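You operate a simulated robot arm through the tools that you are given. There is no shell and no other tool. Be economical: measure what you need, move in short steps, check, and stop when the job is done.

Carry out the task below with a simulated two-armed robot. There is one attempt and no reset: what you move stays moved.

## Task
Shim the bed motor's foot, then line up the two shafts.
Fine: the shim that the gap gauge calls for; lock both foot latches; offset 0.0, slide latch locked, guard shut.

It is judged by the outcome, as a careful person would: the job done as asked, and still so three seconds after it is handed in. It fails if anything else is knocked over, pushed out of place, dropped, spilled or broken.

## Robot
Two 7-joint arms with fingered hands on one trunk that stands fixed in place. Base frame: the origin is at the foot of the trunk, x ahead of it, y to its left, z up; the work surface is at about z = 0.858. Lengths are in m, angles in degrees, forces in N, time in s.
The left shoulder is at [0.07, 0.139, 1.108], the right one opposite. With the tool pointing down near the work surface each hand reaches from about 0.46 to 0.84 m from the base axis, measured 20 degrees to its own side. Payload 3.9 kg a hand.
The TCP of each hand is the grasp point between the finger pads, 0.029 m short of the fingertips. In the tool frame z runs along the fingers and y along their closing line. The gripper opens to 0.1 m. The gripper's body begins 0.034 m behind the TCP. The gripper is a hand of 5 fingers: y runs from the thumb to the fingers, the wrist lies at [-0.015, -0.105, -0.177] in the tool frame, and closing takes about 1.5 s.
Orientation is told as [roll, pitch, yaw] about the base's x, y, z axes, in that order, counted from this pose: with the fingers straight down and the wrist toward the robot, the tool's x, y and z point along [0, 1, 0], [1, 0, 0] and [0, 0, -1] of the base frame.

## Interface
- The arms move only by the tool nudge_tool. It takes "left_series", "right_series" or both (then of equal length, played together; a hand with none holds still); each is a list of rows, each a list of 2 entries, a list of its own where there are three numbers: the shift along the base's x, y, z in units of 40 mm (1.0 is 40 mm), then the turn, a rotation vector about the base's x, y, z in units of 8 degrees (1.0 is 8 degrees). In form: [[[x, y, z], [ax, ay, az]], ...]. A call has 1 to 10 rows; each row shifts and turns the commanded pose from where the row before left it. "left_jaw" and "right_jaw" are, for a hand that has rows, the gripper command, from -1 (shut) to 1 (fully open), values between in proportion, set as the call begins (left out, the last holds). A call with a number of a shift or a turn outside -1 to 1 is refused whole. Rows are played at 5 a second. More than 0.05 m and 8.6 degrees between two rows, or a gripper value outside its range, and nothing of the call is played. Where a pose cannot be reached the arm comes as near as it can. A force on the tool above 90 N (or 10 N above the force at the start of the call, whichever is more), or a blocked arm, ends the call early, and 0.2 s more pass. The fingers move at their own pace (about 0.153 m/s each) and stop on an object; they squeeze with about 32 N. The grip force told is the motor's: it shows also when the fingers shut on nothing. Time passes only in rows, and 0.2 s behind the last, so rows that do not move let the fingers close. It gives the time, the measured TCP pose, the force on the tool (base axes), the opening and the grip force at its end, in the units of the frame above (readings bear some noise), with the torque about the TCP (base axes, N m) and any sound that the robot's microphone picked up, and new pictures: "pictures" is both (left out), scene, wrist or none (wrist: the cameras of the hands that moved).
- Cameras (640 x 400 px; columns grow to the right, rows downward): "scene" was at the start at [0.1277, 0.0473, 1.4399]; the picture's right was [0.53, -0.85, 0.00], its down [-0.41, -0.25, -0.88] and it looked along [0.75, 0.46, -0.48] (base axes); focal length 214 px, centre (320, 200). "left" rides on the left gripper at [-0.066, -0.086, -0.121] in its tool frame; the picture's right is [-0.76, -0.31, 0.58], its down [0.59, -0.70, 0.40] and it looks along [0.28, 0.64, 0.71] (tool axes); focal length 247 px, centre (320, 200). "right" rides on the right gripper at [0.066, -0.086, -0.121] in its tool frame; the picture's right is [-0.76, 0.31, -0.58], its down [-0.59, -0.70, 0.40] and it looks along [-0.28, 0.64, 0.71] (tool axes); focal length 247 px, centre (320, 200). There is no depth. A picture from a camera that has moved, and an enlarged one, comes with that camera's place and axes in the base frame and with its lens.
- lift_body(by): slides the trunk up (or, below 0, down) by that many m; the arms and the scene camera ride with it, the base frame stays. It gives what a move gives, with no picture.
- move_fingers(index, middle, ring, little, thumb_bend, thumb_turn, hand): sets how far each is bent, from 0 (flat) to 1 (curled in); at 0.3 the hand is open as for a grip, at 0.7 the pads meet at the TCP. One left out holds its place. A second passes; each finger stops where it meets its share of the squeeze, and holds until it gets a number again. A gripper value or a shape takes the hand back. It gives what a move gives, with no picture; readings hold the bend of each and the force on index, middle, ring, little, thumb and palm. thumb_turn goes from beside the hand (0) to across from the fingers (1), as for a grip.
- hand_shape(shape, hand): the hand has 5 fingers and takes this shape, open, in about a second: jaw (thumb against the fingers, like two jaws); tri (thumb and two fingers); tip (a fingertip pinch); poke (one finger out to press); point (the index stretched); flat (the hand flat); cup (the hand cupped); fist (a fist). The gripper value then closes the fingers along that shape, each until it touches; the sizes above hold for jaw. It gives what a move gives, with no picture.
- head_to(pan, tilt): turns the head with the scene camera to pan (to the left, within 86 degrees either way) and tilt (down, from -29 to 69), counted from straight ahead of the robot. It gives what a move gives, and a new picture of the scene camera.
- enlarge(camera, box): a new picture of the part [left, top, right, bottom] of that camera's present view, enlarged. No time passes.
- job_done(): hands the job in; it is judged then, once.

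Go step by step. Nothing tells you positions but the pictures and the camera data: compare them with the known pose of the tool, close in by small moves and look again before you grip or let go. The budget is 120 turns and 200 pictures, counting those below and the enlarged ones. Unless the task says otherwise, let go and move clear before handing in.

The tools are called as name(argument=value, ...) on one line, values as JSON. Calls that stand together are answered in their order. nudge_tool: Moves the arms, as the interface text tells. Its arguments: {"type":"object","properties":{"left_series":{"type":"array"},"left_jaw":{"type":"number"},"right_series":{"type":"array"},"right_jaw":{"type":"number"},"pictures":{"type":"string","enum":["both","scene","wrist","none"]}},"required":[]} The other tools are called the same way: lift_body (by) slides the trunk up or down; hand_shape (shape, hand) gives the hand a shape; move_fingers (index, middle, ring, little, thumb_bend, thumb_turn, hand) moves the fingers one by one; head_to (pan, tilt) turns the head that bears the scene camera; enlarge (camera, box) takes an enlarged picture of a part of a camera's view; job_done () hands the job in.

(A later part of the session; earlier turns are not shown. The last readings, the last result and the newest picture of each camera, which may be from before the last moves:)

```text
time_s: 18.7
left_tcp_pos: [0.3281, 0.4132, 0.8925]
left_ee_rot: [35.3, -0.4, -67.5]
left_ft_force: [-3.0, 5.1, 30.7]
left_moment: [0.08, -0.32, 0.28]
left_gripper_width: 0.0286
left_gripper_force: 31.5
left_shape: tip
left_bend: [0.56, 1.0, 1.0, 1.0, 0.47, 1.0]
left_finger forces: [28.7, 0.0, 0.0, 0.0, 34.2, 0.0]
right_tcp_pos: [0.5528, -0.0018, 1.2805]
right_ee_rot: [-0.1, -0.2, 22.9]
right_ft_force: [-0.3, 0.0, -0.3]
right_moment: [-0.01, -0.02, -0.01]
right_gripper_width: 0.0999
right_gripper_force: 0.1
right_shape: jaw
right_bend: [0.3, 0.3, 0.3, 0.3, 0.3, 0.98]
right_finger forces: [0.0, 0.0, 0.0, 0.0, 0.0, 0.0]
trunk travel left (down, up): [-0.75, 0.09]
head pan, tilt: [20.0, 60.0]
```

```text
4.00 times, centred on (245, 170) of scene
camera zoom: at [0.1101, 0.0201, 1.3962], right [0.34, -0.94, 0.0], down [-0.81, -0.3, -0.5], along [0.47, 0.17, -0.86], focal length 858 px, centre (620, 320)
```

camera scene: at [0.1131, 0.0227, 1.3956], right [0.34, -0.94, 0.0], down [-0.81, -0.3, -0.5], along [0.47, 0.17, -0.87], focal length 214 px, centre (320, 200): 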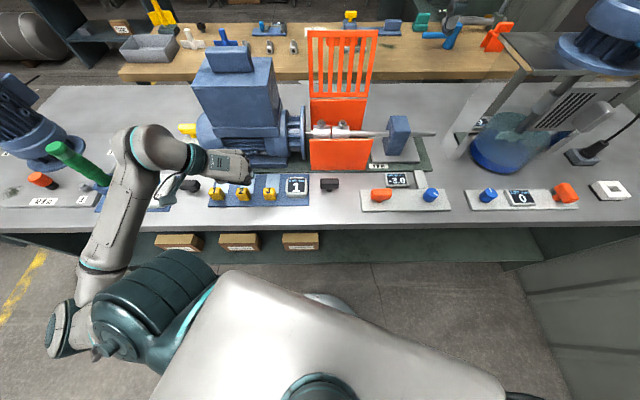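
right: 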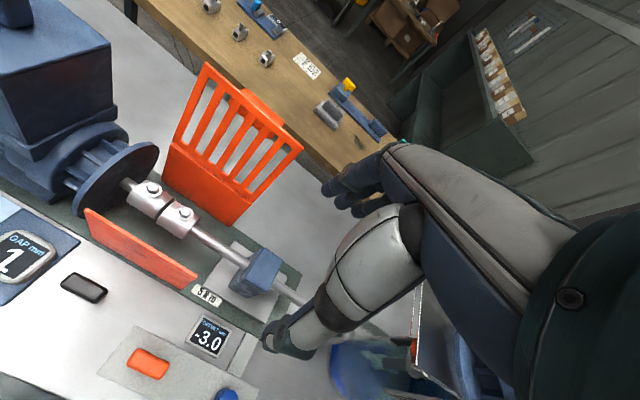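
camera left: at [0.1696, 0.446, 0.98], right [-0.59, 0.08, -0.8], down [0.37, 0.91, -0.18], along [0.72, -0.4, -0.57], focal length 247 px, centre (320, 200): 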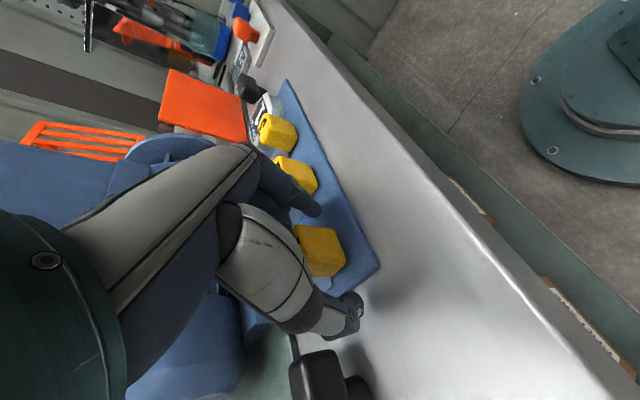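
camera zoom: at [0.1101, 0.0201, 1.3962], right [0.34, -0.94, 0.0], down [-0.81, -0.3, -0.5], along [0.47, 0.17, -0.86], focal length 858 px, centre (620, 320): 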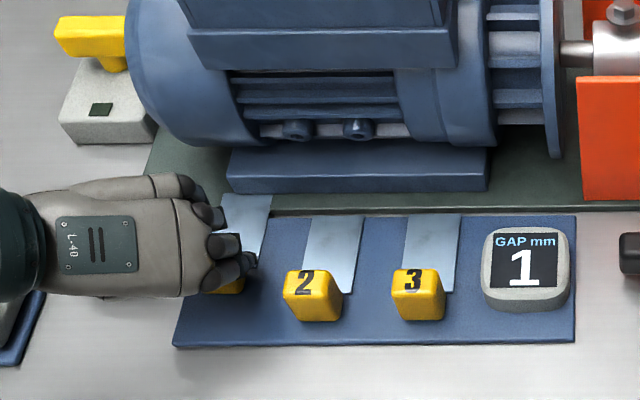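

The shim slides. Continuing forward in small steps.

nudge_tool(left_series=[[[0.115, 0.048, 0.1], [0, 0, 0]], [[0.115, 0.048, 0], [0, 0, 0]], [[0.115, 0.048, 0], [0, 0, 0]], [[0.115, 0.048, 0], [0, 0, 0]], [[0.115, 0.048, 0], [0, 0, 0]], [[0.115, 0.048, 0], [0, 0, 0]]], pictures="none")

enlarge(camera="scene", box=[170, 120, 320, 220])

```text
time_s: 20.1
left_tcp_pos: [0.3509, 0.4235, 0.8947]
left_ee_rot: [34.7, -0.5, -67.7]
left_ft_force: [-23.5, -7.3, 8.0]
left_moment: [0.0, 0.31, -0.16]
left_gripper_width: 0.0292
left_gripper_force: 32.1
left_shape: tip
left_bend: [0.56, 1.0, 1.0, 1.0, 0.47, 1.0]
left_finger forces: [31.9, 0.0, 0.0, 0.0, 32.8, 0.1]
right_tcp_pos: [0.5507, -0.003, 1.2816]
right_ee_rot: [0.1, -0.4, 22.8]
right_ft_force: [-0.5, -0.9, 0.1]
right_moment: [0.04, -0.04, 0.03]
right_gripper_width: 0.0999
right_gripper_force: 0.0
right_shape: jaw
right_bend: [0.3, 0.3, 0.3, 0.3, 0.3, 0.98]
right_finger forces: [0.0, 0.0, 0.0, 0.0, 0.0, 0.0]
trunk travel left (down, up): [-0.75, 0.09]
head pan, tilt: [20.0, 60.0]
```

```text
4.00 times, centred on (245, 170) of scene
camera zoom: at [0.1075, 0.0195, 1.3961], right [0.34, -0.94, 0.0], down [-0.81, -0.3, -0.5], along [0.47, 0.17, -0.86], focal length 858 px, centre (620, 320)
```

zoom: 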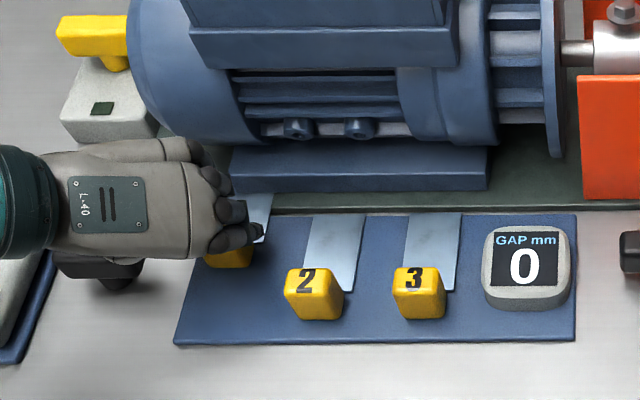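

The gap gauge now reads 0, and resistance is about 24 N. One small push more to see whether it is at its stop.

nudge_tool(left_series=[[[0.08, 0.032, 0], [0, 0, 0]], [[0.08, 0.032, 0], [0, 0, 0]], [[0, 0, 0], [0, 0, 0]]], pictures="none")

enlarge(camera="scene", box=[170, 120, 320, 220])

```text
time_s: 20.9
left_tcp_pos: [0.358, 0.426, 0.8958]
left_ee_rot: [35.0, -0.4, -67.6]
left_ft_force: [-34.1, -10.4, 10.1]
left_moment: [0.29, 0.74, -0.07]
left_gripper_width: 0.0325
left_gripper_force: 32.3
left_shape: tip
left_bend: [0.56, 1.0, 1.0, 1.0, 0.75, 0.96]
left_finger forces: [30.7, 0.0, 0.0, 0.0, 37.4, 0.0]
right_tcp_pos: [0.5491, -0.0035, 1.2826]
right_ee_rot: [0.0, -0.4, 22.8]
right_ft_force: [0.0, -0.1, 0.2]
right_moment: [-0.02, 0.02, -0.03]
right_gripper_width: 0.0997
right_gripper_force: 0.1
right_shape: jaw
right_bend: [0.3, 0.3, 0.3, 0.3, 0.3, 0.98]
right_finger forces: [0.1, 0.0, 0.0, 0.0, 0.0, 0.1]
trunk travel left (down, up): [-0.75, 0.09]
head pan, tilt: [20.0, 60.0]
```

```text
4.00 times, centred on (245, 170) of scene
camera zoom: at [0.1053, 0.0189, 1.3963], right [0.34, -0.94, 0.0], down [-0.81, -0.3, -0.51], along [0.48, 0.17, -0.86], focal length 858 px, centre (620, 320)
```

zoom: 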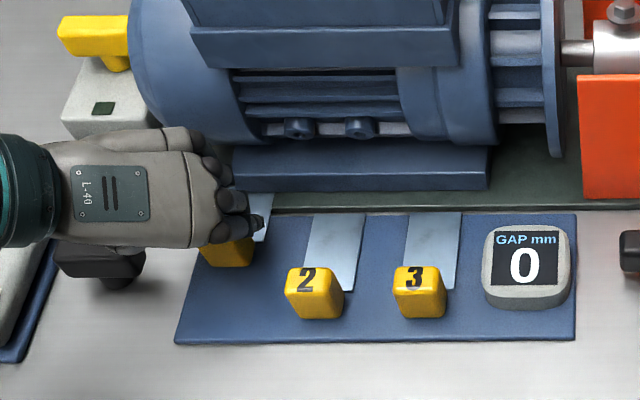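

The shim is at its stop (the fingers slipped forward on the handle). Releasing and lifting clear.

nudge_tool(left_series=[[[-0.2, -0.08, 0], [0, 0, 0]], [[0, 0, 0], [0, 0, 0]], [[0, 0, 0], [0, 0, 0]], [[0, 0, 0], [0, 0, 0]], [[0, 0, 0], [0, 0, 0]], [[-0.1, -0.05, 0.5], [0, 0, 0]], [[-0.2, -0.1, 0.8], [0, 0, 0]], [[-0.2, -0.1, 0.8], [0, 0, 0]], [[-0.2, -0.1, 0.8], [0, 0, 0]]], left_jaw=0.3)

enlarge(camera="scene", box=[170, 120, 320, 220])

```text
time_s: 22.9
left_tcp_pos: [0.3266, 0.4132, 1.0071]
left_ee_rot: [34.9, -0.4, -67.5]
left_ft_force: [1.2, 0.3, -0.4]
left_moment: [0.03, 0.03, -0.03]
left_gripper_width: 0.0645
left_gripper_force: 0.1
left_shape: tip
left_bend: [0.43, 0.98, 0.99, 0.99, 0.3, 0.99]
left_finger forces: [0.0, 0.0, 0.1, 0.0, 0.1, 0.0]
right_tcp_pos: [0.5559, 0.0002, 1.2788]
right_ee_rot: [-0.1, -0.1, 22.9]
right_ft_force: [-0.1, 0.0, 0.8]
right_moment: [-0.01, -0.01, 0.02]
right_gripper_width: 0.0999
right_gripper_force: 0.0
right_shape: jaw
right_bend: [0.3, 0.3, 0.3, 0.3, 0.3, 0.98]
right_finger forces: [0.1, 0.0, 0.0, 0.0, 0.0, 0.0]
trunk travel left (down, up): [-0.75, 0.09]
head pan, tilt: [20.0, 60.0]
camera scene: at [0.1131, 0.0217, 1.3955], right [0.34, -0.94, 0.0], down [-0.81, -0.3, -0.5], along [0.47, 0.17, -0.87], focal length 214 px, centre (320, 200)
camera left: at [0.1807, 0.4463, 1.0683], right [-0.38, 0.17, -0.91], down [0.39, 0.92, 0.01], along [0.84, -0.35, -0.42], focal length 247 px, centre (320, 200)
```

scene: 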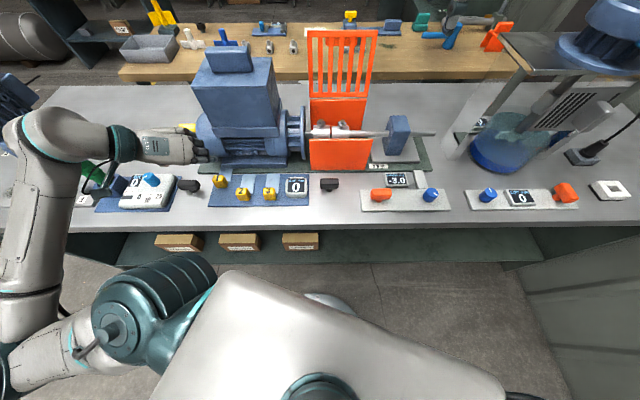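
left: 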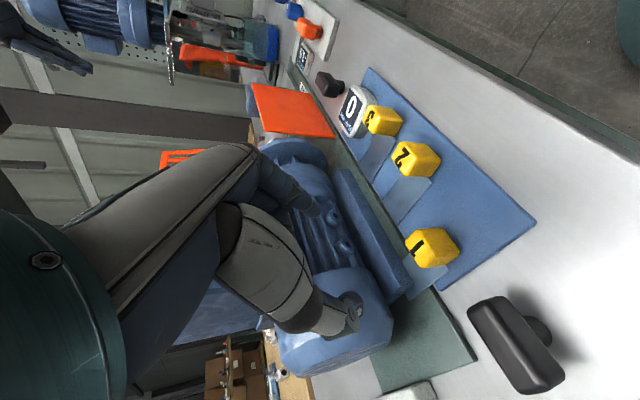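

```text
4.00 times, centred on (245, 170) of scene
camera zoom: at [0.1131, 0.0217, 1.3955], right [0.34, -0.94, 0.0], down [-0.81, -0.3, -0.5], along [0.47, 0.17, -0.87], focal length 858 px, centre (620, 320)
```

zoom: 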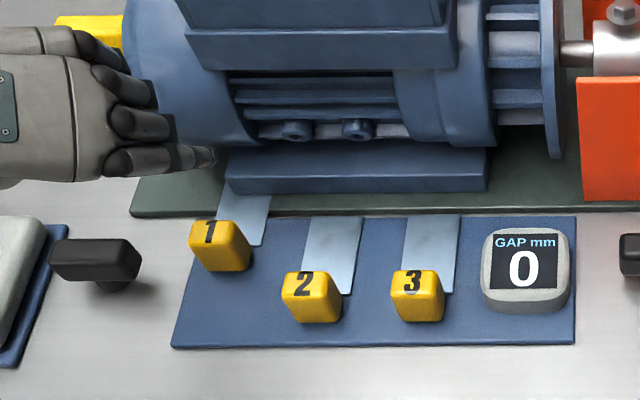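

Gap is 0 with shim 1 home. Next is the left black foot latch (about (0.311, 0.500), bar along the shaft axis, low at z≈0.877). I'll level the hand, change to a three-finger grip and turn it back to face forward over the latch.

nudge_tool(left_series=[[[0, 0, 0.8], [-0.33, 0.81, 0]], [[0, 0.2, 0.2], [-0.33, 0.81, 0]], [[0, 0.4, 0], [-0.33, 0.81, 0]], [[0, 0.4, 0], [-0.33, 0.81, 0]], [[-0.1, 0.4, 0], [-0.33, 0.81, 0]], [[-0.1, 0.4, 0], [0, 0, 1]], [[-0.1, 0.3, 0], [0, 0, 1]], [[0, 0, 0], [0, 0, 1]], [[0, 0, 0], [0, 0, 1]], [[0, 0, 0], [0, 0, 1]]], pictures="none")

hand_shape(shape="tri", hand="left")

nudge_tool(left_series=[[[0, 0, 0], [0, 0, 1]], [[0, 0, 0], [0, 0, 1]], [[0, 0, 0], [0, 0, 1]], [[0, 0, 0], [0, 0, 1]], [[0, 0, 0], [0, 0, 1]], [[0, 0, 0], [0, 0, 1]], [[0, 0, 0], [0, 0, 0.2]]], left_jaw=0.4)

```text
time_s: 25.1
left_tcp_pos: [0.3156, 0.495, 1.0497]
left_ee_rot: [-0.1, -0.1, -27.3]
left_ft_force: [0.6, 0.6, 0.2]
left_moment: [0.0, -0.02, 0.01]
left_gripper_width: 0.0646
left_gripper_force: 0.0
left_shape: tip
left_bend: [0.43, 0.98, 0.99, 0.99, 0.3, 0.99]
left_finger forces: [0.1, 0.1, 0.0, 0.0, 0.1, 0.1]
right_tcp_pos: [0.5552, 0.0001, 1.2793]
right_ee_rot: [0.0, -0.1, 22.9]
right_ft_force: [0.6, 0.4, -0.2]
right_moment: [-0.01, -0.02, -0.02]
right_gripper_width: 0.0996
right_gripper_force: 0.1
right_shape: jaw
right_bend: [0.3, 0.3, 0.3, 0.3, 0.3, 0.98]
right_finger forces: [0.0, 0.0, 0.0, 0.1, 0.0, 0.1]
trunk travel left (down, up): [-0.75, 0.09]
head pan, tilt: [20.0, 60.0]
```

```text
time_s: 26.0
left_tcp_pos: [0.3154, 0.4953, 1.0483]
left_ee_rot: [-0.1, -0.3, -27.5]
left_ft_force: [-0.3, 0.2, 0.2]
left_moment: [0.01, -0.01, 0.04]
left_gripper_width: 0.0995
left_gripper_force: 0.0
left_shape: tri
left_bend: [0.3, 0.3, 0.99, 0.99, 0.3, 0.98]
left_finger forces: [0.0, 0.0, 0.0, 0.1, 0.0, 0.0]
right_tcp_pos: [0.5553, -0.0006, 1.2793]
right_ee_rot: [0.0, -0.1, 22.9]
right_ft_force: [0.6, 0.4, 0.3]
right_moment: [0.01, 0.02, 0.01]
right_gripper_width: 0.0998
right_gripper_force: 0.2
right_shape: jaw
right_bend: [0.3, 0.3, 0.3, 0.3, 0.3, 0.98]
right_finger forces: [0.0, 0.0, 0.0, 0.1, 0.0, 0.1]
trunk travel left (down, up): [-0.75, 0.09]
head pan, tilt: [20.0, 60.0]
```

```text
time_s: 27.6
left_tcp_pos: [0.3164, 0.4963, 1.0483]
left_ee_rot: [0.0, -0.2, 22.4]
left_ft_force: [-0.2, -0.4, -0.3]
left_moment: [-0.01, 0.0, 0.0]
left_gripper_width: 0.0701
left_gripper_force: 0.1
left_shape: tri
left_bend: [0.41, 0.35, 0.99, 0.99, 0.3, 0.99]
left_finger forces: [0.0, 0.1, 0.0, 0.0, 0.0, 0.1]
right_tcp_pos: [0.5567, 0.0, 1.2778]
right_ee_rot: [0.0, -0.1, 22.9]
right_ft_force: [-0.6, 0.0, 0.9]
right_moment: [0.01, 0.03, -0.04]
right_gripper_width: 0.1001
right_gripper_force: 0.0
right_shape: jaw
right_bend: [0.3, 0.3, 0.3, 0.3, 0.3, 0.98]
right_finger forces: [0.0, 0.0, 0.1, 0.1, 0.0, 0.1]
trunk travel left (down, up): [-0.75, 0.09]
head pan, tilt: [20.0, 60.0]
camera scene: at [0.1131, 0.0221, 1.3956], right [0.34, -0.94, 0.0], down [-0.81, -0.3, -0.5], along [0.47, 0.17, -0.87], focal length 214 px, centre (320, 200)
camera left: at [0.2609, 0.4031, 1.1691], right [0.01, -0.82, -0.58], down [-0.87, 0.28, -0.4], along [0.49, 0.51, -0.71], focal length 247 px, centre (320, 200)
```

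scene: 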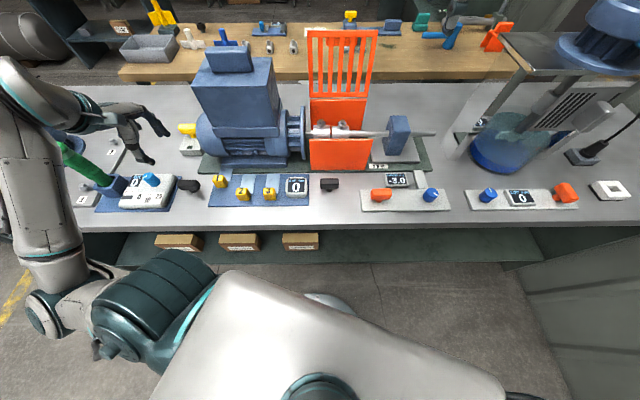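
left: 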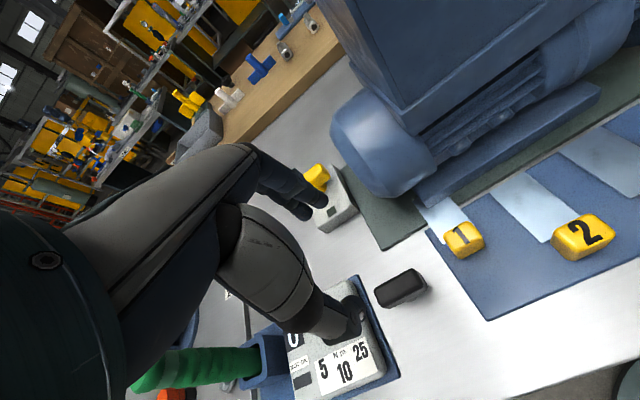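

nudge_tool(left_series=[[[-0.05, 0, -0.8], [0, 0, 0]], [[-0.05, -0.1, -0.8], [0, 0, 0]], [[0, 0, -0.8], [0, 0, 0]], [[0, 0, -0.6], [0, 0, 0]]], pictures="wrist")

enlarge(camera="scene", box=[100, 120, 250, 220])

```text
time_s: 28.6
left_tcp_pos: [0.3113, 0.4913, 0.927]
left_ee_rot: [0.0, -0.2, 22.2]
left_ft_force: [0.3, 0.3, 0.7]
left_moment: [-0.03, 0.08, -0.03]
left_gripper_width: 0.0704
left_gripper_force: 0.1
left_shape: tri
left_bend: [0.41, 0.35, 0.99, 0.99, 0.3, 0.99]
left_finger forces: [0.0, 0.0, 0.0, 0.0, 0.1, 0.1]
right_tcp_pos: [0.5548, -0.0005, 1.2789]
right_ee_rot: [0.0, 0.0, 23.0]
right_ft_force: [-1.0, 0.3, 0.8]
right_moment: [0.01, 0.01, 0.02]
right_gripper_width: 0.0996
right_gripper_force: 0.0
right_shape: jaw
right_bend: [0.3, 0.3, 0.3, 0.3, 0.3, 0.98]
right_finger forces: [0.0, 0.0, 0.0, 0.1, 0.0, 0.0]
trunk travel left (down, up): [-0.75, 0.09]
head pan, tilt: [20.0, 60.0]
camera left: at [0.2574, 0.3989, 1.0475], right [0.0, -0.82, -0.58], down [-0.87, 0.28, -0.4], along [0.49, 0.5, -0.71], focal length 247 px, centre (320, 200)
```

left: 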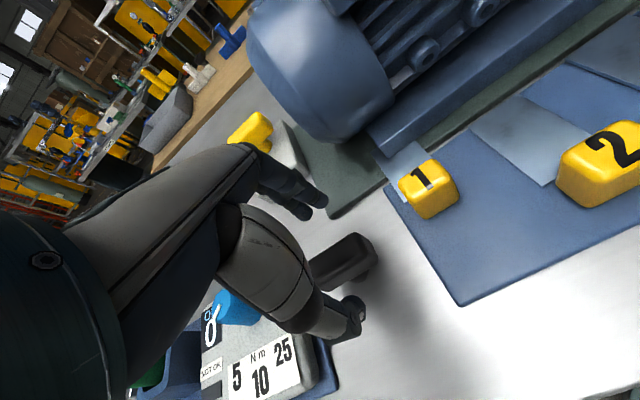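

```text
4.00 times, centred on (175, 170) of scene
camera zoom: at [0.1123, 0.0221, 1.3957], right [0.34, -0.94, 0.0], down [-0.81, -0.3, -0.5], along [0.47, 0.17, -0.87], focal length 858 px, centre (900, 320)
```

zoom: 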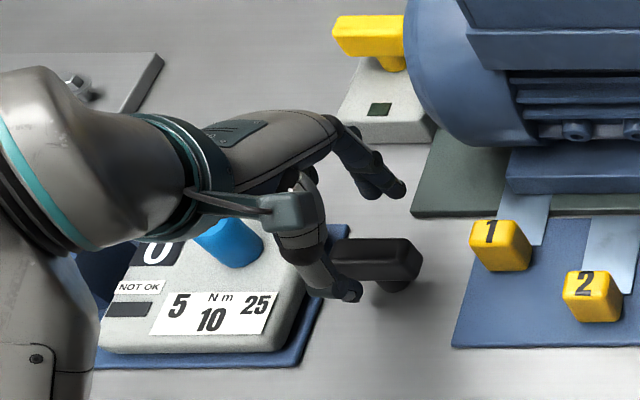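

The bar lies between thumb and fingers. Lowering the rest and gripping.

nudge_tool(left_series=[[[0, 0.05, -0.5], [0, 0, 0]], [[0, 0, -0.4], [0, 0, 0]], [[0, 0, 0], [0, 0, 0]]], pictures="wrist")

enlarge(camera="left", box=[230, 150, 430, 350])

```text
time_s: 29.4
left_tcp_pos: [0.3126, 0.493, 0.8917]
left_ee_rot: [-0.1, -0.2, 22.2]
left_ft_force: [0.2, -0.4, 0.1]
left_moment: [0.03, 0.01, -0.04]
left_gripper_width: 0.0701
left_gripper_force: 0.1
left_shape: tri
left_bend: [0.41, 0.35, 0.99, 0.99, 0.3, 0.99]
left_finger forces: [0.0, 0.1, 0.0, 0.1, 0.0, 0.0]
right_tcp_pos: [0.5564, -0.0001, 1.2791]
right_ee_rot: [-0.1, 0.0, 22.9]
right_ft_force: [-0.2, 0.3, -0.4]
right_moment: [0.03, 0.0, 0.01]
right_gripper_width: 0.0996
right_gripper_force: 0.0
right_shape: jaw
right_bend: [0.3, 0.3, 0.3, 0.3, 0.3, 0.98]
right_finger forces: [0.0, 0.0, 0.0, 0.0, 0.1, 0.0]
trunk travel left (down, up): [-0.75, 0.09]
head pan, tilt: [20.0, 60.0]
camera left: at [0.2581, 0.4007, 1.0126], right [0.0, -0.82, -0.58], down [-0.87, 0.28, -0.4], along [0.49, 0.5, -0.71], focal length 247 px, centre (320, 200)
```

left: 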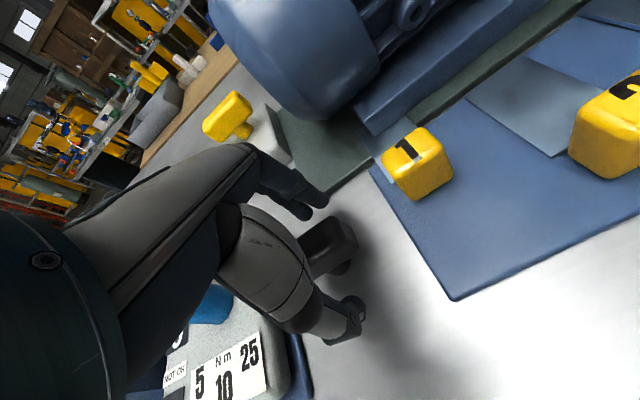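

```text
2.00 times, centred on (330, 250) of left
camera zoom: at [0.2581, 0.4007, 1.0126], right [0.0, -0.82, -0.58], down [-0.87, 0.28, -0.4], along [0.49, 0.5, -0.71], focal length 494 px, centre (300, 100)
```

zoom: 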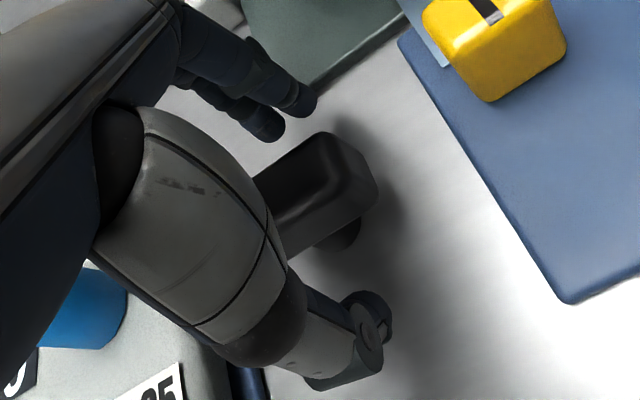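

nudge_tool(left_series=[[[0, 0, 0], [0, 0, 0]], [[0, 0, 0], [0, 0, 0]], [[0, 0, 0], [0, 0, 0]], [[0, 0, 0], [0, 0, 0]], [[0, 0, 0], [0, 0, 0]], [[0, 0, 0], [0, 0, 0]], [[0, 0, 0], [0, 0, 0]], [[0, 0, 0], [0, 0, 0]]], left_jaw=-1, pictures="none")

enlarge(camera="left", box=[230, 150, 430, 350])

nudge_tool(left_series=[[[0, 0, 0], [0, 0, -0.6]], [[0, 0, 0], [0, 0, -0.6]], [[0, 0, 0], [0, 0, 0]]], pictures="none")

enlarge(camera="left", box=[230, 150, 430, 350])

```text
time_s: 31.2
left_tcp_pos: [0.3127, 0.4934, 0.8914]
left_ee_rot: [-0.1, -0.1, 22.2]
left_ft_force: [-0.2, -1.4, -2.0]
left_moment: [-0.05, 0.03, -0.02]
left_gripper_width: 0.0186
left_gripper_force: 31.7
left_shape: tri
left_bend: [0.63, 0.6, 1.0, 1.0, 0.51, 1.0]
left_finger forces: [14.2, 13.9, 0.1, 0.0, 29.1, 0.1]
right_tcp_pos: [0.5569, 0.0008, 1.2787]
right_ee_rot: [-0.1, -0.1, 22.9]
right_ft_force: [0.3, 0.4, -0.4]
right_moment: [0.01, 0.02, 0.0]
right_gripper_width: 0.0998
right_gripper_force: 0.1
right_shape: jaw
right_bend: [0.3, 0.3, 0.3, 0.3, 0.3, 0.98]
right_finger forces: [0.1, 0.0, 0.1, 0.0, 0.0, 0.0]
trunk travel left (down, up): [-0.75, 0.09]
head pan, tilt: [20.0, 60.0]
```

```text
2.00 times, centred on (330, 250) of left
camera zoom: at [0.2581, 0.4008, 1.0127], right [0.0, -0.82, -0.58], down [-0.87, 0.28, -0.4], along [0.49, 0.5, -0.71], focal length 494 px, centre (300, 100)
```

zoom: 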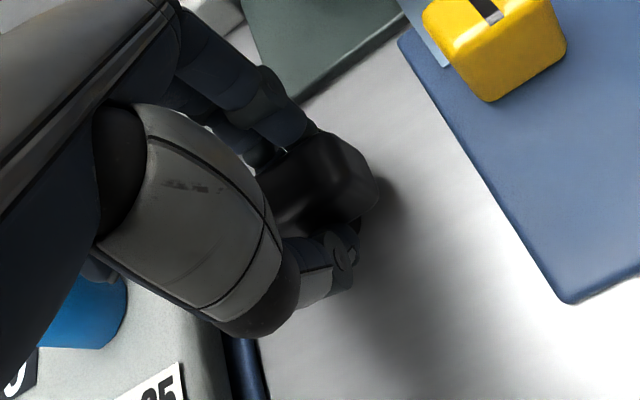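

```text
time_s: 32.0
left_tcp_pos: [0.3133, 0.4924, 0.8931]
left_ee_rot: [-0.1, -0.1, 12.4]
left_ft_force: [-1.2, -0.6, -4.1]
left_moment: [0.0, 0.03, 0.02]
left_gripper_width: 0.0185
left_gripper_force: 31.7
left_shape: tri
left_bend: [0.63, 0.61, 1.0, 1.0, 0.51, 1.0]
left_finger forces: [15.5, 13.4, 0.0, 0.0, 29.6, 0.0]
right_tcp_pos: [0.5561, 0.0014, 1.2783]
right_ee_rot: [0.0, 0.1, 23.0]
right_ft_force: [0.3, 0.3, 0.0]
right_moment: [-0.02, 0.01, 0.01]
right_gripper_width: 0.1
right_gripper_force: 0.0
right_shape: jaw
right_bend: [0.3, 0.3, 0.3, 0.3, 0.3, 0.98]
right_finger forces: [0.1, 0.1, 0.0, 0.0, 0.0, 0.0]
trunk travel left (down, up): [-0.75, 0.09]
head pan, tilt: [20.0, 60.0]
```

```text
2.00 times, centred on (330, 250) of left
camera zoom: at [0.2429, 0.4114, 1.0128], right [-0.13, -0.81, -0.58], down [-0.81, 0.42, -0.4], along [0.57, 0.41, -0.71], focal length 494 px, centre (300, 100)
```

zoom: 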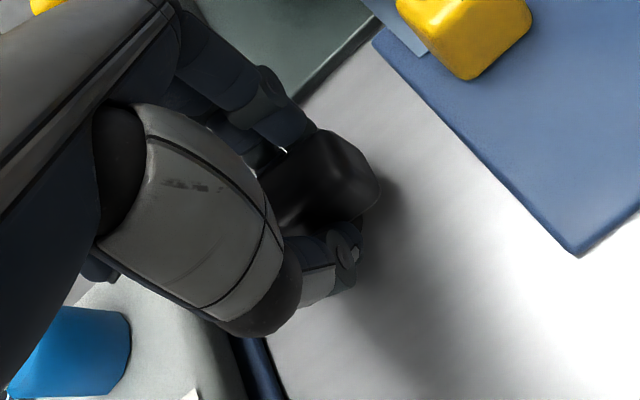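

The latch turns easily clockwise. Continuing while watching the clearance to the tester's blue knob.

nudge_tool(left_series=[[[0, 0, 0], [0, 0, -1]], [[0, 0, 0], [0, 0, -1]], [[0, 0, 0], [0, 0, -1]], [[0, 0, 0], [0, 0, -1]]], pictures="wrist")

enlarge(camera="scene", box=[100, 120, 250, 220])

```text
time_s: 33.0
left_tcp_pos: [0.3118, 0.4923, 0.8931]
left_ee_rot: [-0.2, -0.2, -19.5]
left_ft_force: [-4.1, -2.4, -5.9]
left_moment: [0.0, 0.14, 0.07]
left_gripper_width: 0.0185
left_gripper_force: 32.3
left_shape: tri
left_bend: [0.63, 0.62, 1.0, 1.0, 0.51, 0.99]
left_finger forces: [16.3, 11.1, 0.0, 0.0, 31.3, 0.0]
right_tcp_pos: [0.5571, -0.0001, 1.2798]
right_ee_rot: [0.0, -0.1, 22.9]
right_ft_force: [0.9, -0.1, -0.5]
right_moment: [0.0, -0.01, 0.0]
right_gripper_width: 0.0997
right_gripper_force: 0.0
right_shape: jaw
right_bend: [0.3, 0.3, 0.3, 0.3, 0.3, 0.98]
right_finger forces: [0.0, 0.0, 0.0, 0.0, 0.0, 0.0]
trunk travel left (down, up): [-0.75, 0.09]
head pan, tilt: [20.0, 60.0]
camera left: at [0.2088, 0.461, 1.0128], right [-0.54, -0.61, -0.58], down [-0.46, 0.79, -0.4], along [0.7, 0.05, -0.71], focal length 247 px, centre (320, 200)
```

left: 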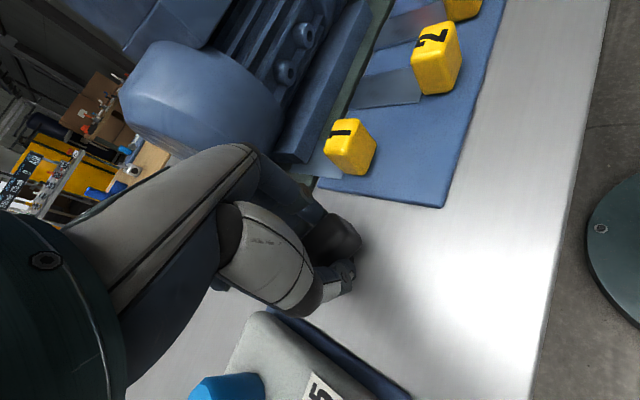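

```text
4.00 times, centred on (175, 170) of scene
camera zoom: at [0.1127, 0.0226, 1.3956], right [0.34, -0.94, 0.0], down [-0.81, -0.3, -0.5], along [0.47, 0.17, -0.87], focal length 858 px, centre (900, 320)
```

zoom: 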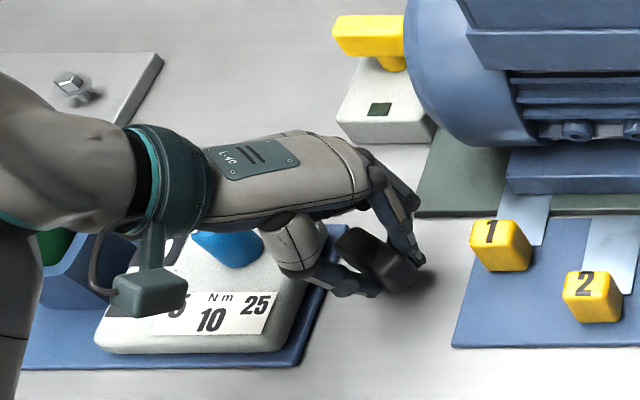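

nudge_tool(left_series=[[[0, 0, 0], [0, 0, -1]], [[0, 0, 0], [0, 0, -1]]], pictures="none")

enlarge(camera="scene", box=[100, 120, 250, 220])

```text
time_s: 33.6
left_tcp_pos: [0.3115, 0.4917, 0.8916]
left_ee_rot: [-0.1, -0.2, -35.5]
left_ft_force: [-4.7, -1.9, -4.8]
left_moment: [-0.03, 0.15, 0.07]
left_gripper_width: 0.0185
left_gripper_force: 32.5
left_shape: tri
left_bend: [0.63, 0.63, 1.0, 1.0, 0.51, 0.99]
left_finger forces: [16.6, 10.8, 0.0, 0.0, 30.6, 0.0]
right_tcp_pos: [0.5566, 0.0004, 1.2802]
right_ee_rot: [0.0, 0.0, 22.8]
right_ft_force: [-1.0, 0.1, 0.7]
right_moment: [-0.02, -0.01, 0.0]
right_gripper_width: 0.0997
right_gripper_force: 0.0
right_shape: jaw
right_bend: [0.3, 0.3, 0.3, 0.3, 0.3, 0.98]
right_finger forces: [0.0, 0.0, 0.1, 0.0, 0.0, 0.0]
trunk travel left (down, up): [-0.75, 0.09]
head pan, tilt: [20.0, 60.0]
```

```text
4.00 times, centred on (175, 170) of scene
camera zoom: at [0.1128, 0.0222, 1.3956], right [0.34, -0.94, 0.0], down [-0.81, -0.3, -0.5], along [0.47, 0.17, -0.87], focal length 858 px, centre (900, 320)
```

zoom: 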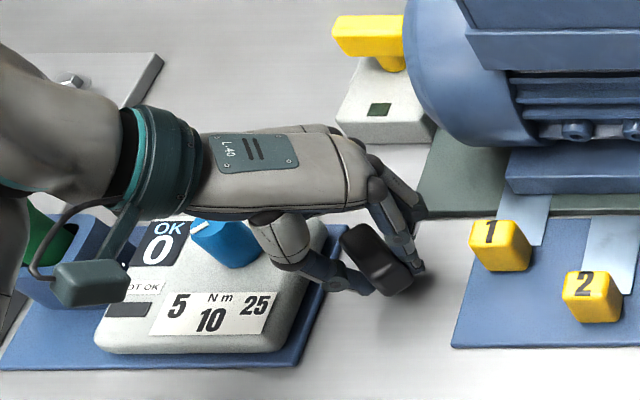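

nudge_tool(left_series=[[[0, 0, 0], [0, 0, -1]], [[0, 0, 0], [0, 0, -1]]], pictures="both")

enlarge(camera="scene", box=[20, 80, 240, 220])

```text
time_s: 34.2
left_tcp_pos: [0.3103, 0.493, 0.8927]
left_ee_rot: [-0.1, -0.2, -51.5]
left_ft_force: [-7.7, -3.3, -6.9]
left_moment: [0.01, 0.16, 0.09]
left_gripper_width: 0.0182
left_gripper_force: 31.5
left_shape: tri
left_bend: [0.63, 0.63, 1.0, 1.0, 0.51, 0.98]
left_finger forces: [17.9, 9.5, 0.1, 0.0, 30.3, 0.0]
right_tcp_pos: [0.5552, 0.0006, 1.2792]
right_ee_rot: [0.0, 0.0, 22.9]
right_ft_force: [0.2, -0.9, -0.5]
right_moment: [0.02, 0.02, 0.01]
right_gripper_width: 0.1001
right_gripper_force: 0.0
right_shape: jaw
right_bend: [0.3, 0.3, 0.3, 0.3, 0.3, 0.98]
right_finger forces: [0.0, 0.0, 0.1, 0.0, 0.0, 0.0]
trunk travel left (down, up): [-0.75, 0.09]
head pan, tilt: [20.0, 60.0]
camera scene: at [0.1125, 0.0221, 1.3956], right [0.34, -0.94, 0.0], down [-0.81, -0.3, -0.5], along [0.47, 0.17, -0.87], focal length 214 px, centre (320, 200)
camera left: at [0.2063, 0.5207, 1.013], right [-0.78, -0.23, -0.58], down [0.02, 0.92, -0.4], along [0.62, -0.33, -0.71], focal length 247 px, centre (320, 200)
```

scene: 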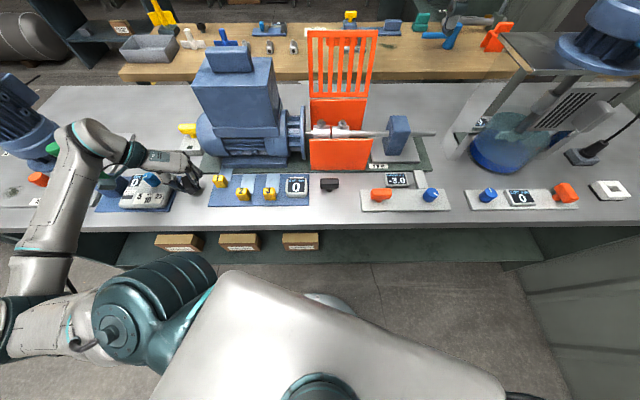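
left: 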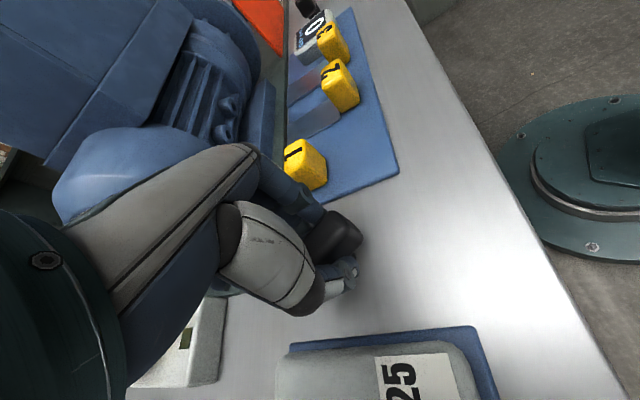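

```text
2.86 times, centred on (130, 150) of scene
camera zoom: at [0.1125, 0.0221, 1.3956], right [0.34, -0.94, 0.0], down [-0.81, -0.3, -0.5], along [0.47, 0.17, -0.87], focal length 613 px, centre (863, 343)
```

zoom: 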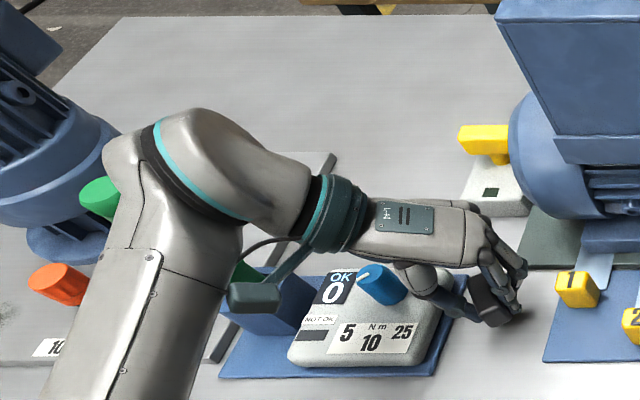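

The elbow is well above the wrench handle, so there is room. Turning the last ~16°.

nudge_tool(left_series=[[[0, 0, 0], [0, 0, -1]], [[0, 0, 0], [0, 0, -1]]], pictures="none")

enlarge(camera="scene", box=[100, 120, 250, 220])

```text
time_s: 34.8
left_tcp_pos: [0.3103, 0.4917, 0.8934]
left_ee_rot: [-0.1, -0.2, -67.5]
left_ft_force: [-7.7, -2.5, -7.0]
left_moment: [-0.01, 0.18, 0.08]
left_gripper_width: 0.018
left_gripper_force: 32.4
left_shape: tri
left_bend: [0.62, 0.63, 1.0, 1.0, 0.51, 0.97]
left_finger forces: [18.2, 9.1, 0.0, 0.0, 30.6, 0.0]
right_tcp_pos: [0.5547, 0.0003, 1.2796]
right_ee_rot: [0.0, -0.1, 22.9]
right_ft_force: [1.0, -1.0, 0.6]
right_moment: [0.0, 0.01, 0.01]
right_gripper_width: 0.0999
right_gripper_force: 0.1
right_shape: jaw
right_bend: [0.3, 0.3, 0.3, 0.3, 0.3, 0.98]
right_finger forces: [0.0, 0.1, 0.0, 0.0, 0.0, 0.0]
trunk travel left (down, up): [-0.75, 0.09]
head pan, tilt: [20.0, 60.0]
```

```text
4.00 times, centred on (175, 170) of scene
camera zoom: at [0.1123, 0.0226, 1.3956], right [0.34, -0.94, 0.0], down [-0.81, -0.3, -0.5], along [0.47, 0.17, -0.87], focal length 858 px, centre (900, 320)
```

zoom: 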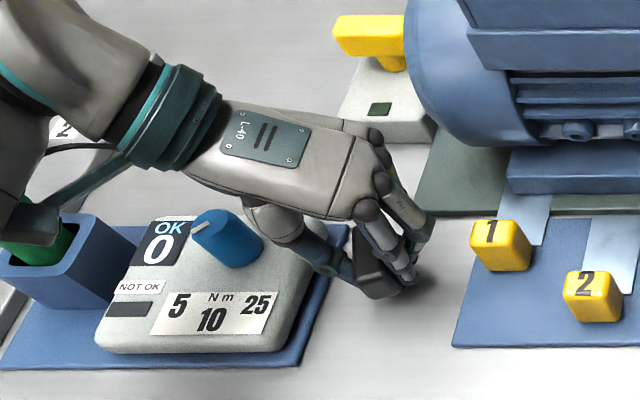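

nudge_tool(left_series=[[[0, 0, 0], [0, 0, -0.8]], [[0, 0, 0], [0, 0, 0]]], pictures="both")

```text
time_s: 35.4
left_tcp_pos: [0.3106, 0.493, 0.8926]
left_ee_rot: [-0.1, -0.3, -73.9]
left_ft_force: [-9.0, -1.6, -6.2]
left_moment: [0.02, 0.18, 0.04]
left_gripper_width: 0.0181
left_gripper_force: 32.2
left_shape: tri
left_bend: [0.62, 0.74, 1.0, 1.0, 0.51, 0.97]
left_finger forces: [17.7, 9.2, 0.0, 0.1, 30.7, 0.1]
right_tcp_pos: [0.5549, -0.0003, 1.2792]
right_ee_rot: [-0.1, -0.1, 22.9]
right_ft_force: [0.3, 0.6, 0.1]
right_moment: [-0.03, 0.01, 0.0]
right_gripper_width: 0.1002
right_gripper_force: 0.0
right_shape: jaw
right_bend: [0.3, 0.3, 0.3, 0.3, 0.3, 0.98]
right_finger forces: [0.0, 0.0, 0.1, 0.0, 0.0, 0.1]
trunk travel left (down, up): [-0.75, 0.09]
head pan, tilt: [20.0, 60.0]
camera scene: at [0.1118, 0.0225, 1.3957], right [0.34, -0.94, 0.0], down [-0.81, -0.3, -0.5], along [0.47, 0.17, -0.87], focal length 214 px, centre (320, 200)
camera left: at [0.2239, 0.5584, 1.013], right [-0.81, 0.08, -0.58], down [0.37, 0.84, -0.4], along [0.45, -0.54, -0.71], focal length 247 px, centre (320, 200)
```

scene: 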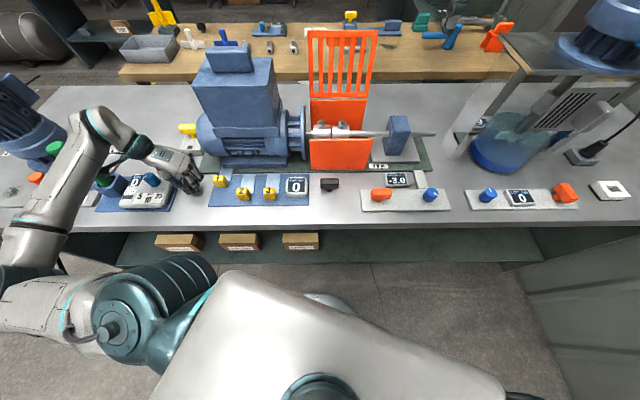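
left: 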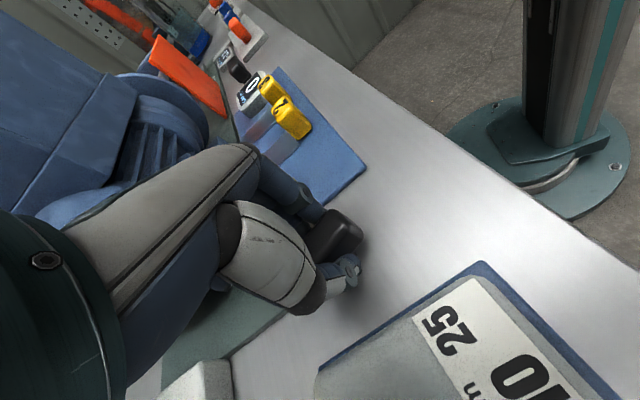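

Releasing gently by small finger openings (thumb room is limited by the tester), then lifting to look.

move_fingers(hand="left", index=0.48, middle=0.45, thumb_bend=0.42)

nudge_tool(left_series=[[[0, 0, 0.5], [0, 0, 0]], [[0, 0, 0.9], [0, 0, 0]], [[0, 0, 0.9], [0, 0, 0]], [[-0.4, 0.6, 0.9], [0, 0, 0.8]], [[-0.5, 0.6, 0.5], [0, 0, 1]], [[-0.5, 0.6, 0.5], [0, 0, 1]], [[-0.5, 0.6, 0.3], [0, 0, 1]]], pictures="scene")

enlarge(camera="scene", box=[100, 120, 250, 220])

```text
time_s: 36.4
left_tcp_pos: [0.3116, 0.493, 0.8927]
left_ee_rot: [-0.1, -0.2, -73.8]
left_ft_force: [-0.2, 1.2, 0.2]
left_moment: [0.0, -0.02, 0.0]
left_gripper_width: 0.062
left_gripper_force: 0.0
left_shape: fingers
left_bend: [0.48, 0.45, 1.0, 1.0, 0.42, 1.0]
left_finger forces: [0.0, 0.0, 0.0, 0.0, 0.0, 0.0]
right_tcp_pos: [0.5557, -0.0005, 1.2789]
right_ee_rot: [0.0, -0.1, 22.9]
right_ft_force: [0.4, 0.7, -0.2]
right_moment: [-0.01, 0.02, 0.02]
right_gripper_width: 0.0997
right_gripper_force: 0.1
right_shape: jaw
right_bend: [0.3, 0.3, 0.3, 0.3, 0.3, 0.98]
right_finger forces: [0.0, 0.0, 0.0, 0.0, 0.1, 0.0]
trunk travel left (down, up): [-0.75, 0.09]
head pan, tilt: [20.0, 60.0]
```

```text
time_s: 38.0
left_tcp_pos: [0.2341, 0.5889, 1.0703]
left_ee_rot: [-0.2, -0.3, -43.3]
left_ft_force: [-0.1, 0.5, -0.6]
left_moment: [-0.03, 0.01, 0.01]
left_gripper_width: 0.0617
left_gripper_force: 0.1
left_shape: fingers
left_bend: [0.48, 0.45, 1.0, 1.0, 0.42, 1.0]
left_finger forces: [0.0, 0.0, 0.0, 0.1, 0.1, 0.1]
right_tcp_pos: [0.5549, -0.0005, 1.2791]
right_ee_rot: [-0.1, -0.1, 22.9]
right_ft_force: [-0.1, -0.1, -0.1]
right_moment: [0.0, 0.0, 0.04]
right_gripper_width: 0.0999
right_gripper_force: 0.0
right_shape: jaw
right_bend: [0.3, 0.3, 0.3, 0.3, 0.3, 0.98]
right_finger forces: [0.0, 0.0, 0.0, 0.0, 0.1, 0.0]
trunk travel left (down, up): [-0.75, 0.09]
head pan, tilt: [20.0, 60.0]
camera scene: at [0.1121, 0.0224, 1.3956], right [0.34, -0.94, 0.0], down [-0.81, -0.3, -0.5], along [0.47, 0.17, -0.87], focal length 214 px, centre (320, 200)
```

scene: 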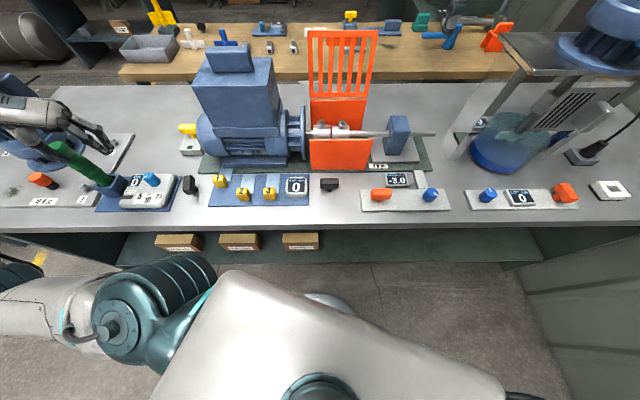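

```text
4.00 times, centred on (175, 170) of scene
camera zoom: at [0.1121, 0.0224, 1.3956], right [0.34, -0.94, 0.0], down [-0.81, -0.3, -0.5], along [0.47, 0.17, -0.87], focal length 858 px, centre (900, 320)
```

zoom: 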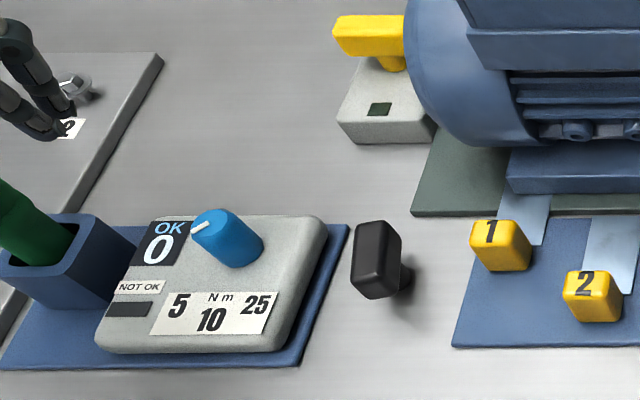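

enlarge(camera="scene", box=[150, 160, 230, 210])

enlarge(camera="scene", box=[310, 160, 450, 220])

```text
8.00 times, centred on (190, 185) of scene
camera zoom: at [0.1121, 0.0224, 1.3956], right [0.34, -0.94, 0.0], down [-0.81, -0.3, -0.5], along [0.47, 0.17, -0.87], focal length 1716 px, centre (1360, 320)
```

zoom: 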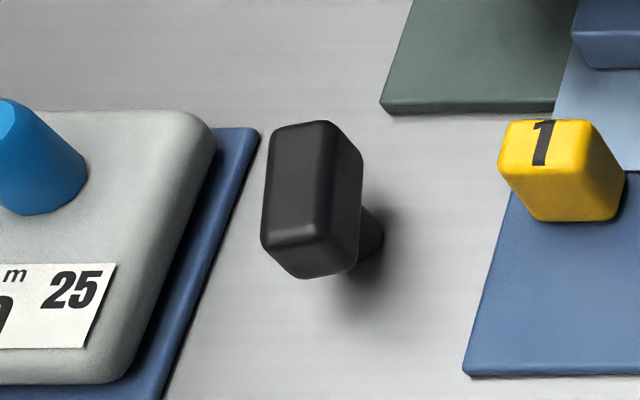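

```text
4.57 times, centred on (380, 190) of scene
camera zoom: at [0.1121, 0.0224, 1.3956], right [0.34, -0.94, 0.0], down [-0.81, -0.3, -0.5], along [0.47, 0.17, -0.87], focal length 980 px, centre (46, 246)
```

zoom: 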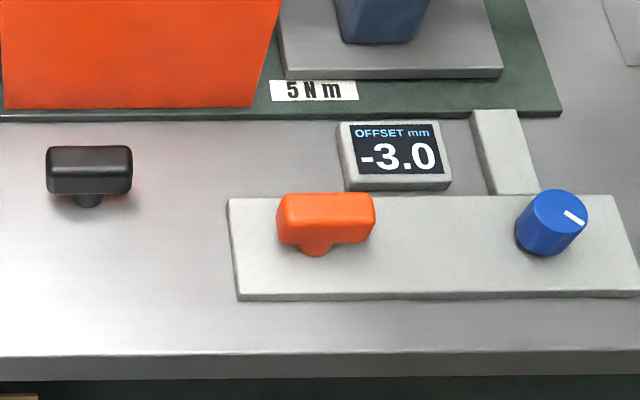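

The bar has turned about 78°, possibly a few degrees short of its end. I'll re-grip it aligned with its present angle and turn a little further to find out whether that is the stop.

nudge_tool(left_series=[[[0.5, -0.6, 0], [0, 0, -0.75]], [[0.5, -0.6, 0], [0, 0, -0.75]], [[0.5, -0.6, 0], [0, 0, 0]], [[0.38, -0.5, -0.4], [0, 0, 0]], [[0, 0, -0.9], [0, 0, 0]], [[0, 0, -0.9], [0, 0, 0]], [[0, 0, -0.9], [0, 0, 0]], [[0, 0, -0.8], [0, 0, 0]]], pictures="none")

enlarge(camera="scene", box=[150, 150, 230, 210])

enlarge(camera="left", box=[230, 150, 430, 350])

```text
time_s: 39.8
left_tcp_pos: [0.3097, 0.4972, 0.9183]
left_ee_rot: [-0.1, -0.3, -55.5]
left_ft_force: [0.1, -1.2, -1.5]
left_moment: [0.01, 0.0, 0.02]
left_gripper_width: 0.0621
left_gripper_force: 0.0
left_shape: fingers
left_bend: [0.48, 0.45, 1.0, 1.0, 0.42, 1.0]
left_finger forces: [0.0, 0.0, 0.0, 0.0, 0.0, 0.1]
right_tcp_pos: [0.5557, 0.0001, 1.2788]
right_ee_rot: [-0.1, -0.1, 22.9]
right_ft_force: [-0.2, -0.4, -0.1]
right_moment: [0.01, 0.01, 0.04]
right_gripper_width: 0.0998
right_gripper_force: 0.1
right_shape: jaw
right_bend: [0.3, 0.3, 0.3, 0.3, 0.3, 0.98]
right_finger forces: [0.1, 0.0, 0.0, 0.1, 0.1, 0.1]
trunk travel left (down, up): [-0.75, 0.09]
head pan, tilt: [20.0, 60.0]
```

```text
6.67 times, centred on (190, 180) of scene
camera zoom: at [0.1131, 0.0224, 1.3956], right [0.34, -0.94, 0.0], down [-0.81, -0.3, -0.5], along [0.47, 0.17, -0.87], focal length 1430 px, centre (1187, 333)
```

zoom: 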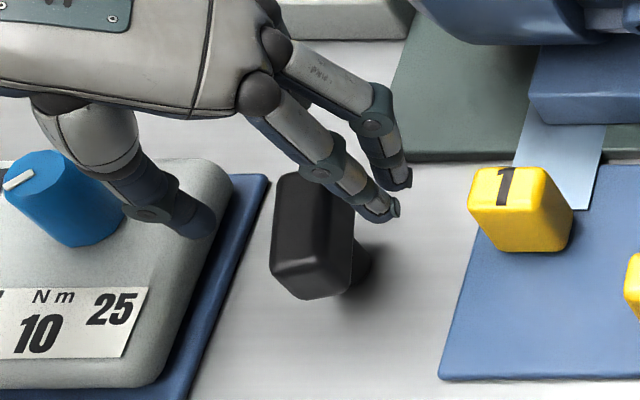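

```text
2.00 times, centred on (330, 250) of left
camera zoom: at [0.2077, 0.5321, 1.0381], right [-0.8, -0.18, -0.58], down [0.09, 0.91, -0.4], along [0.6, -0.37, -0.71], focal length 494 px, centre (300, 100)
```

zoom: 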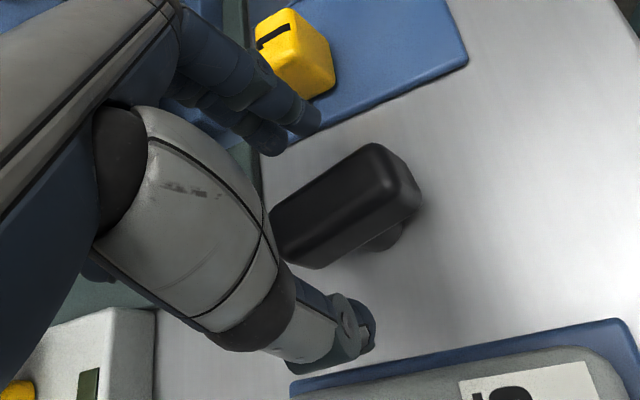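

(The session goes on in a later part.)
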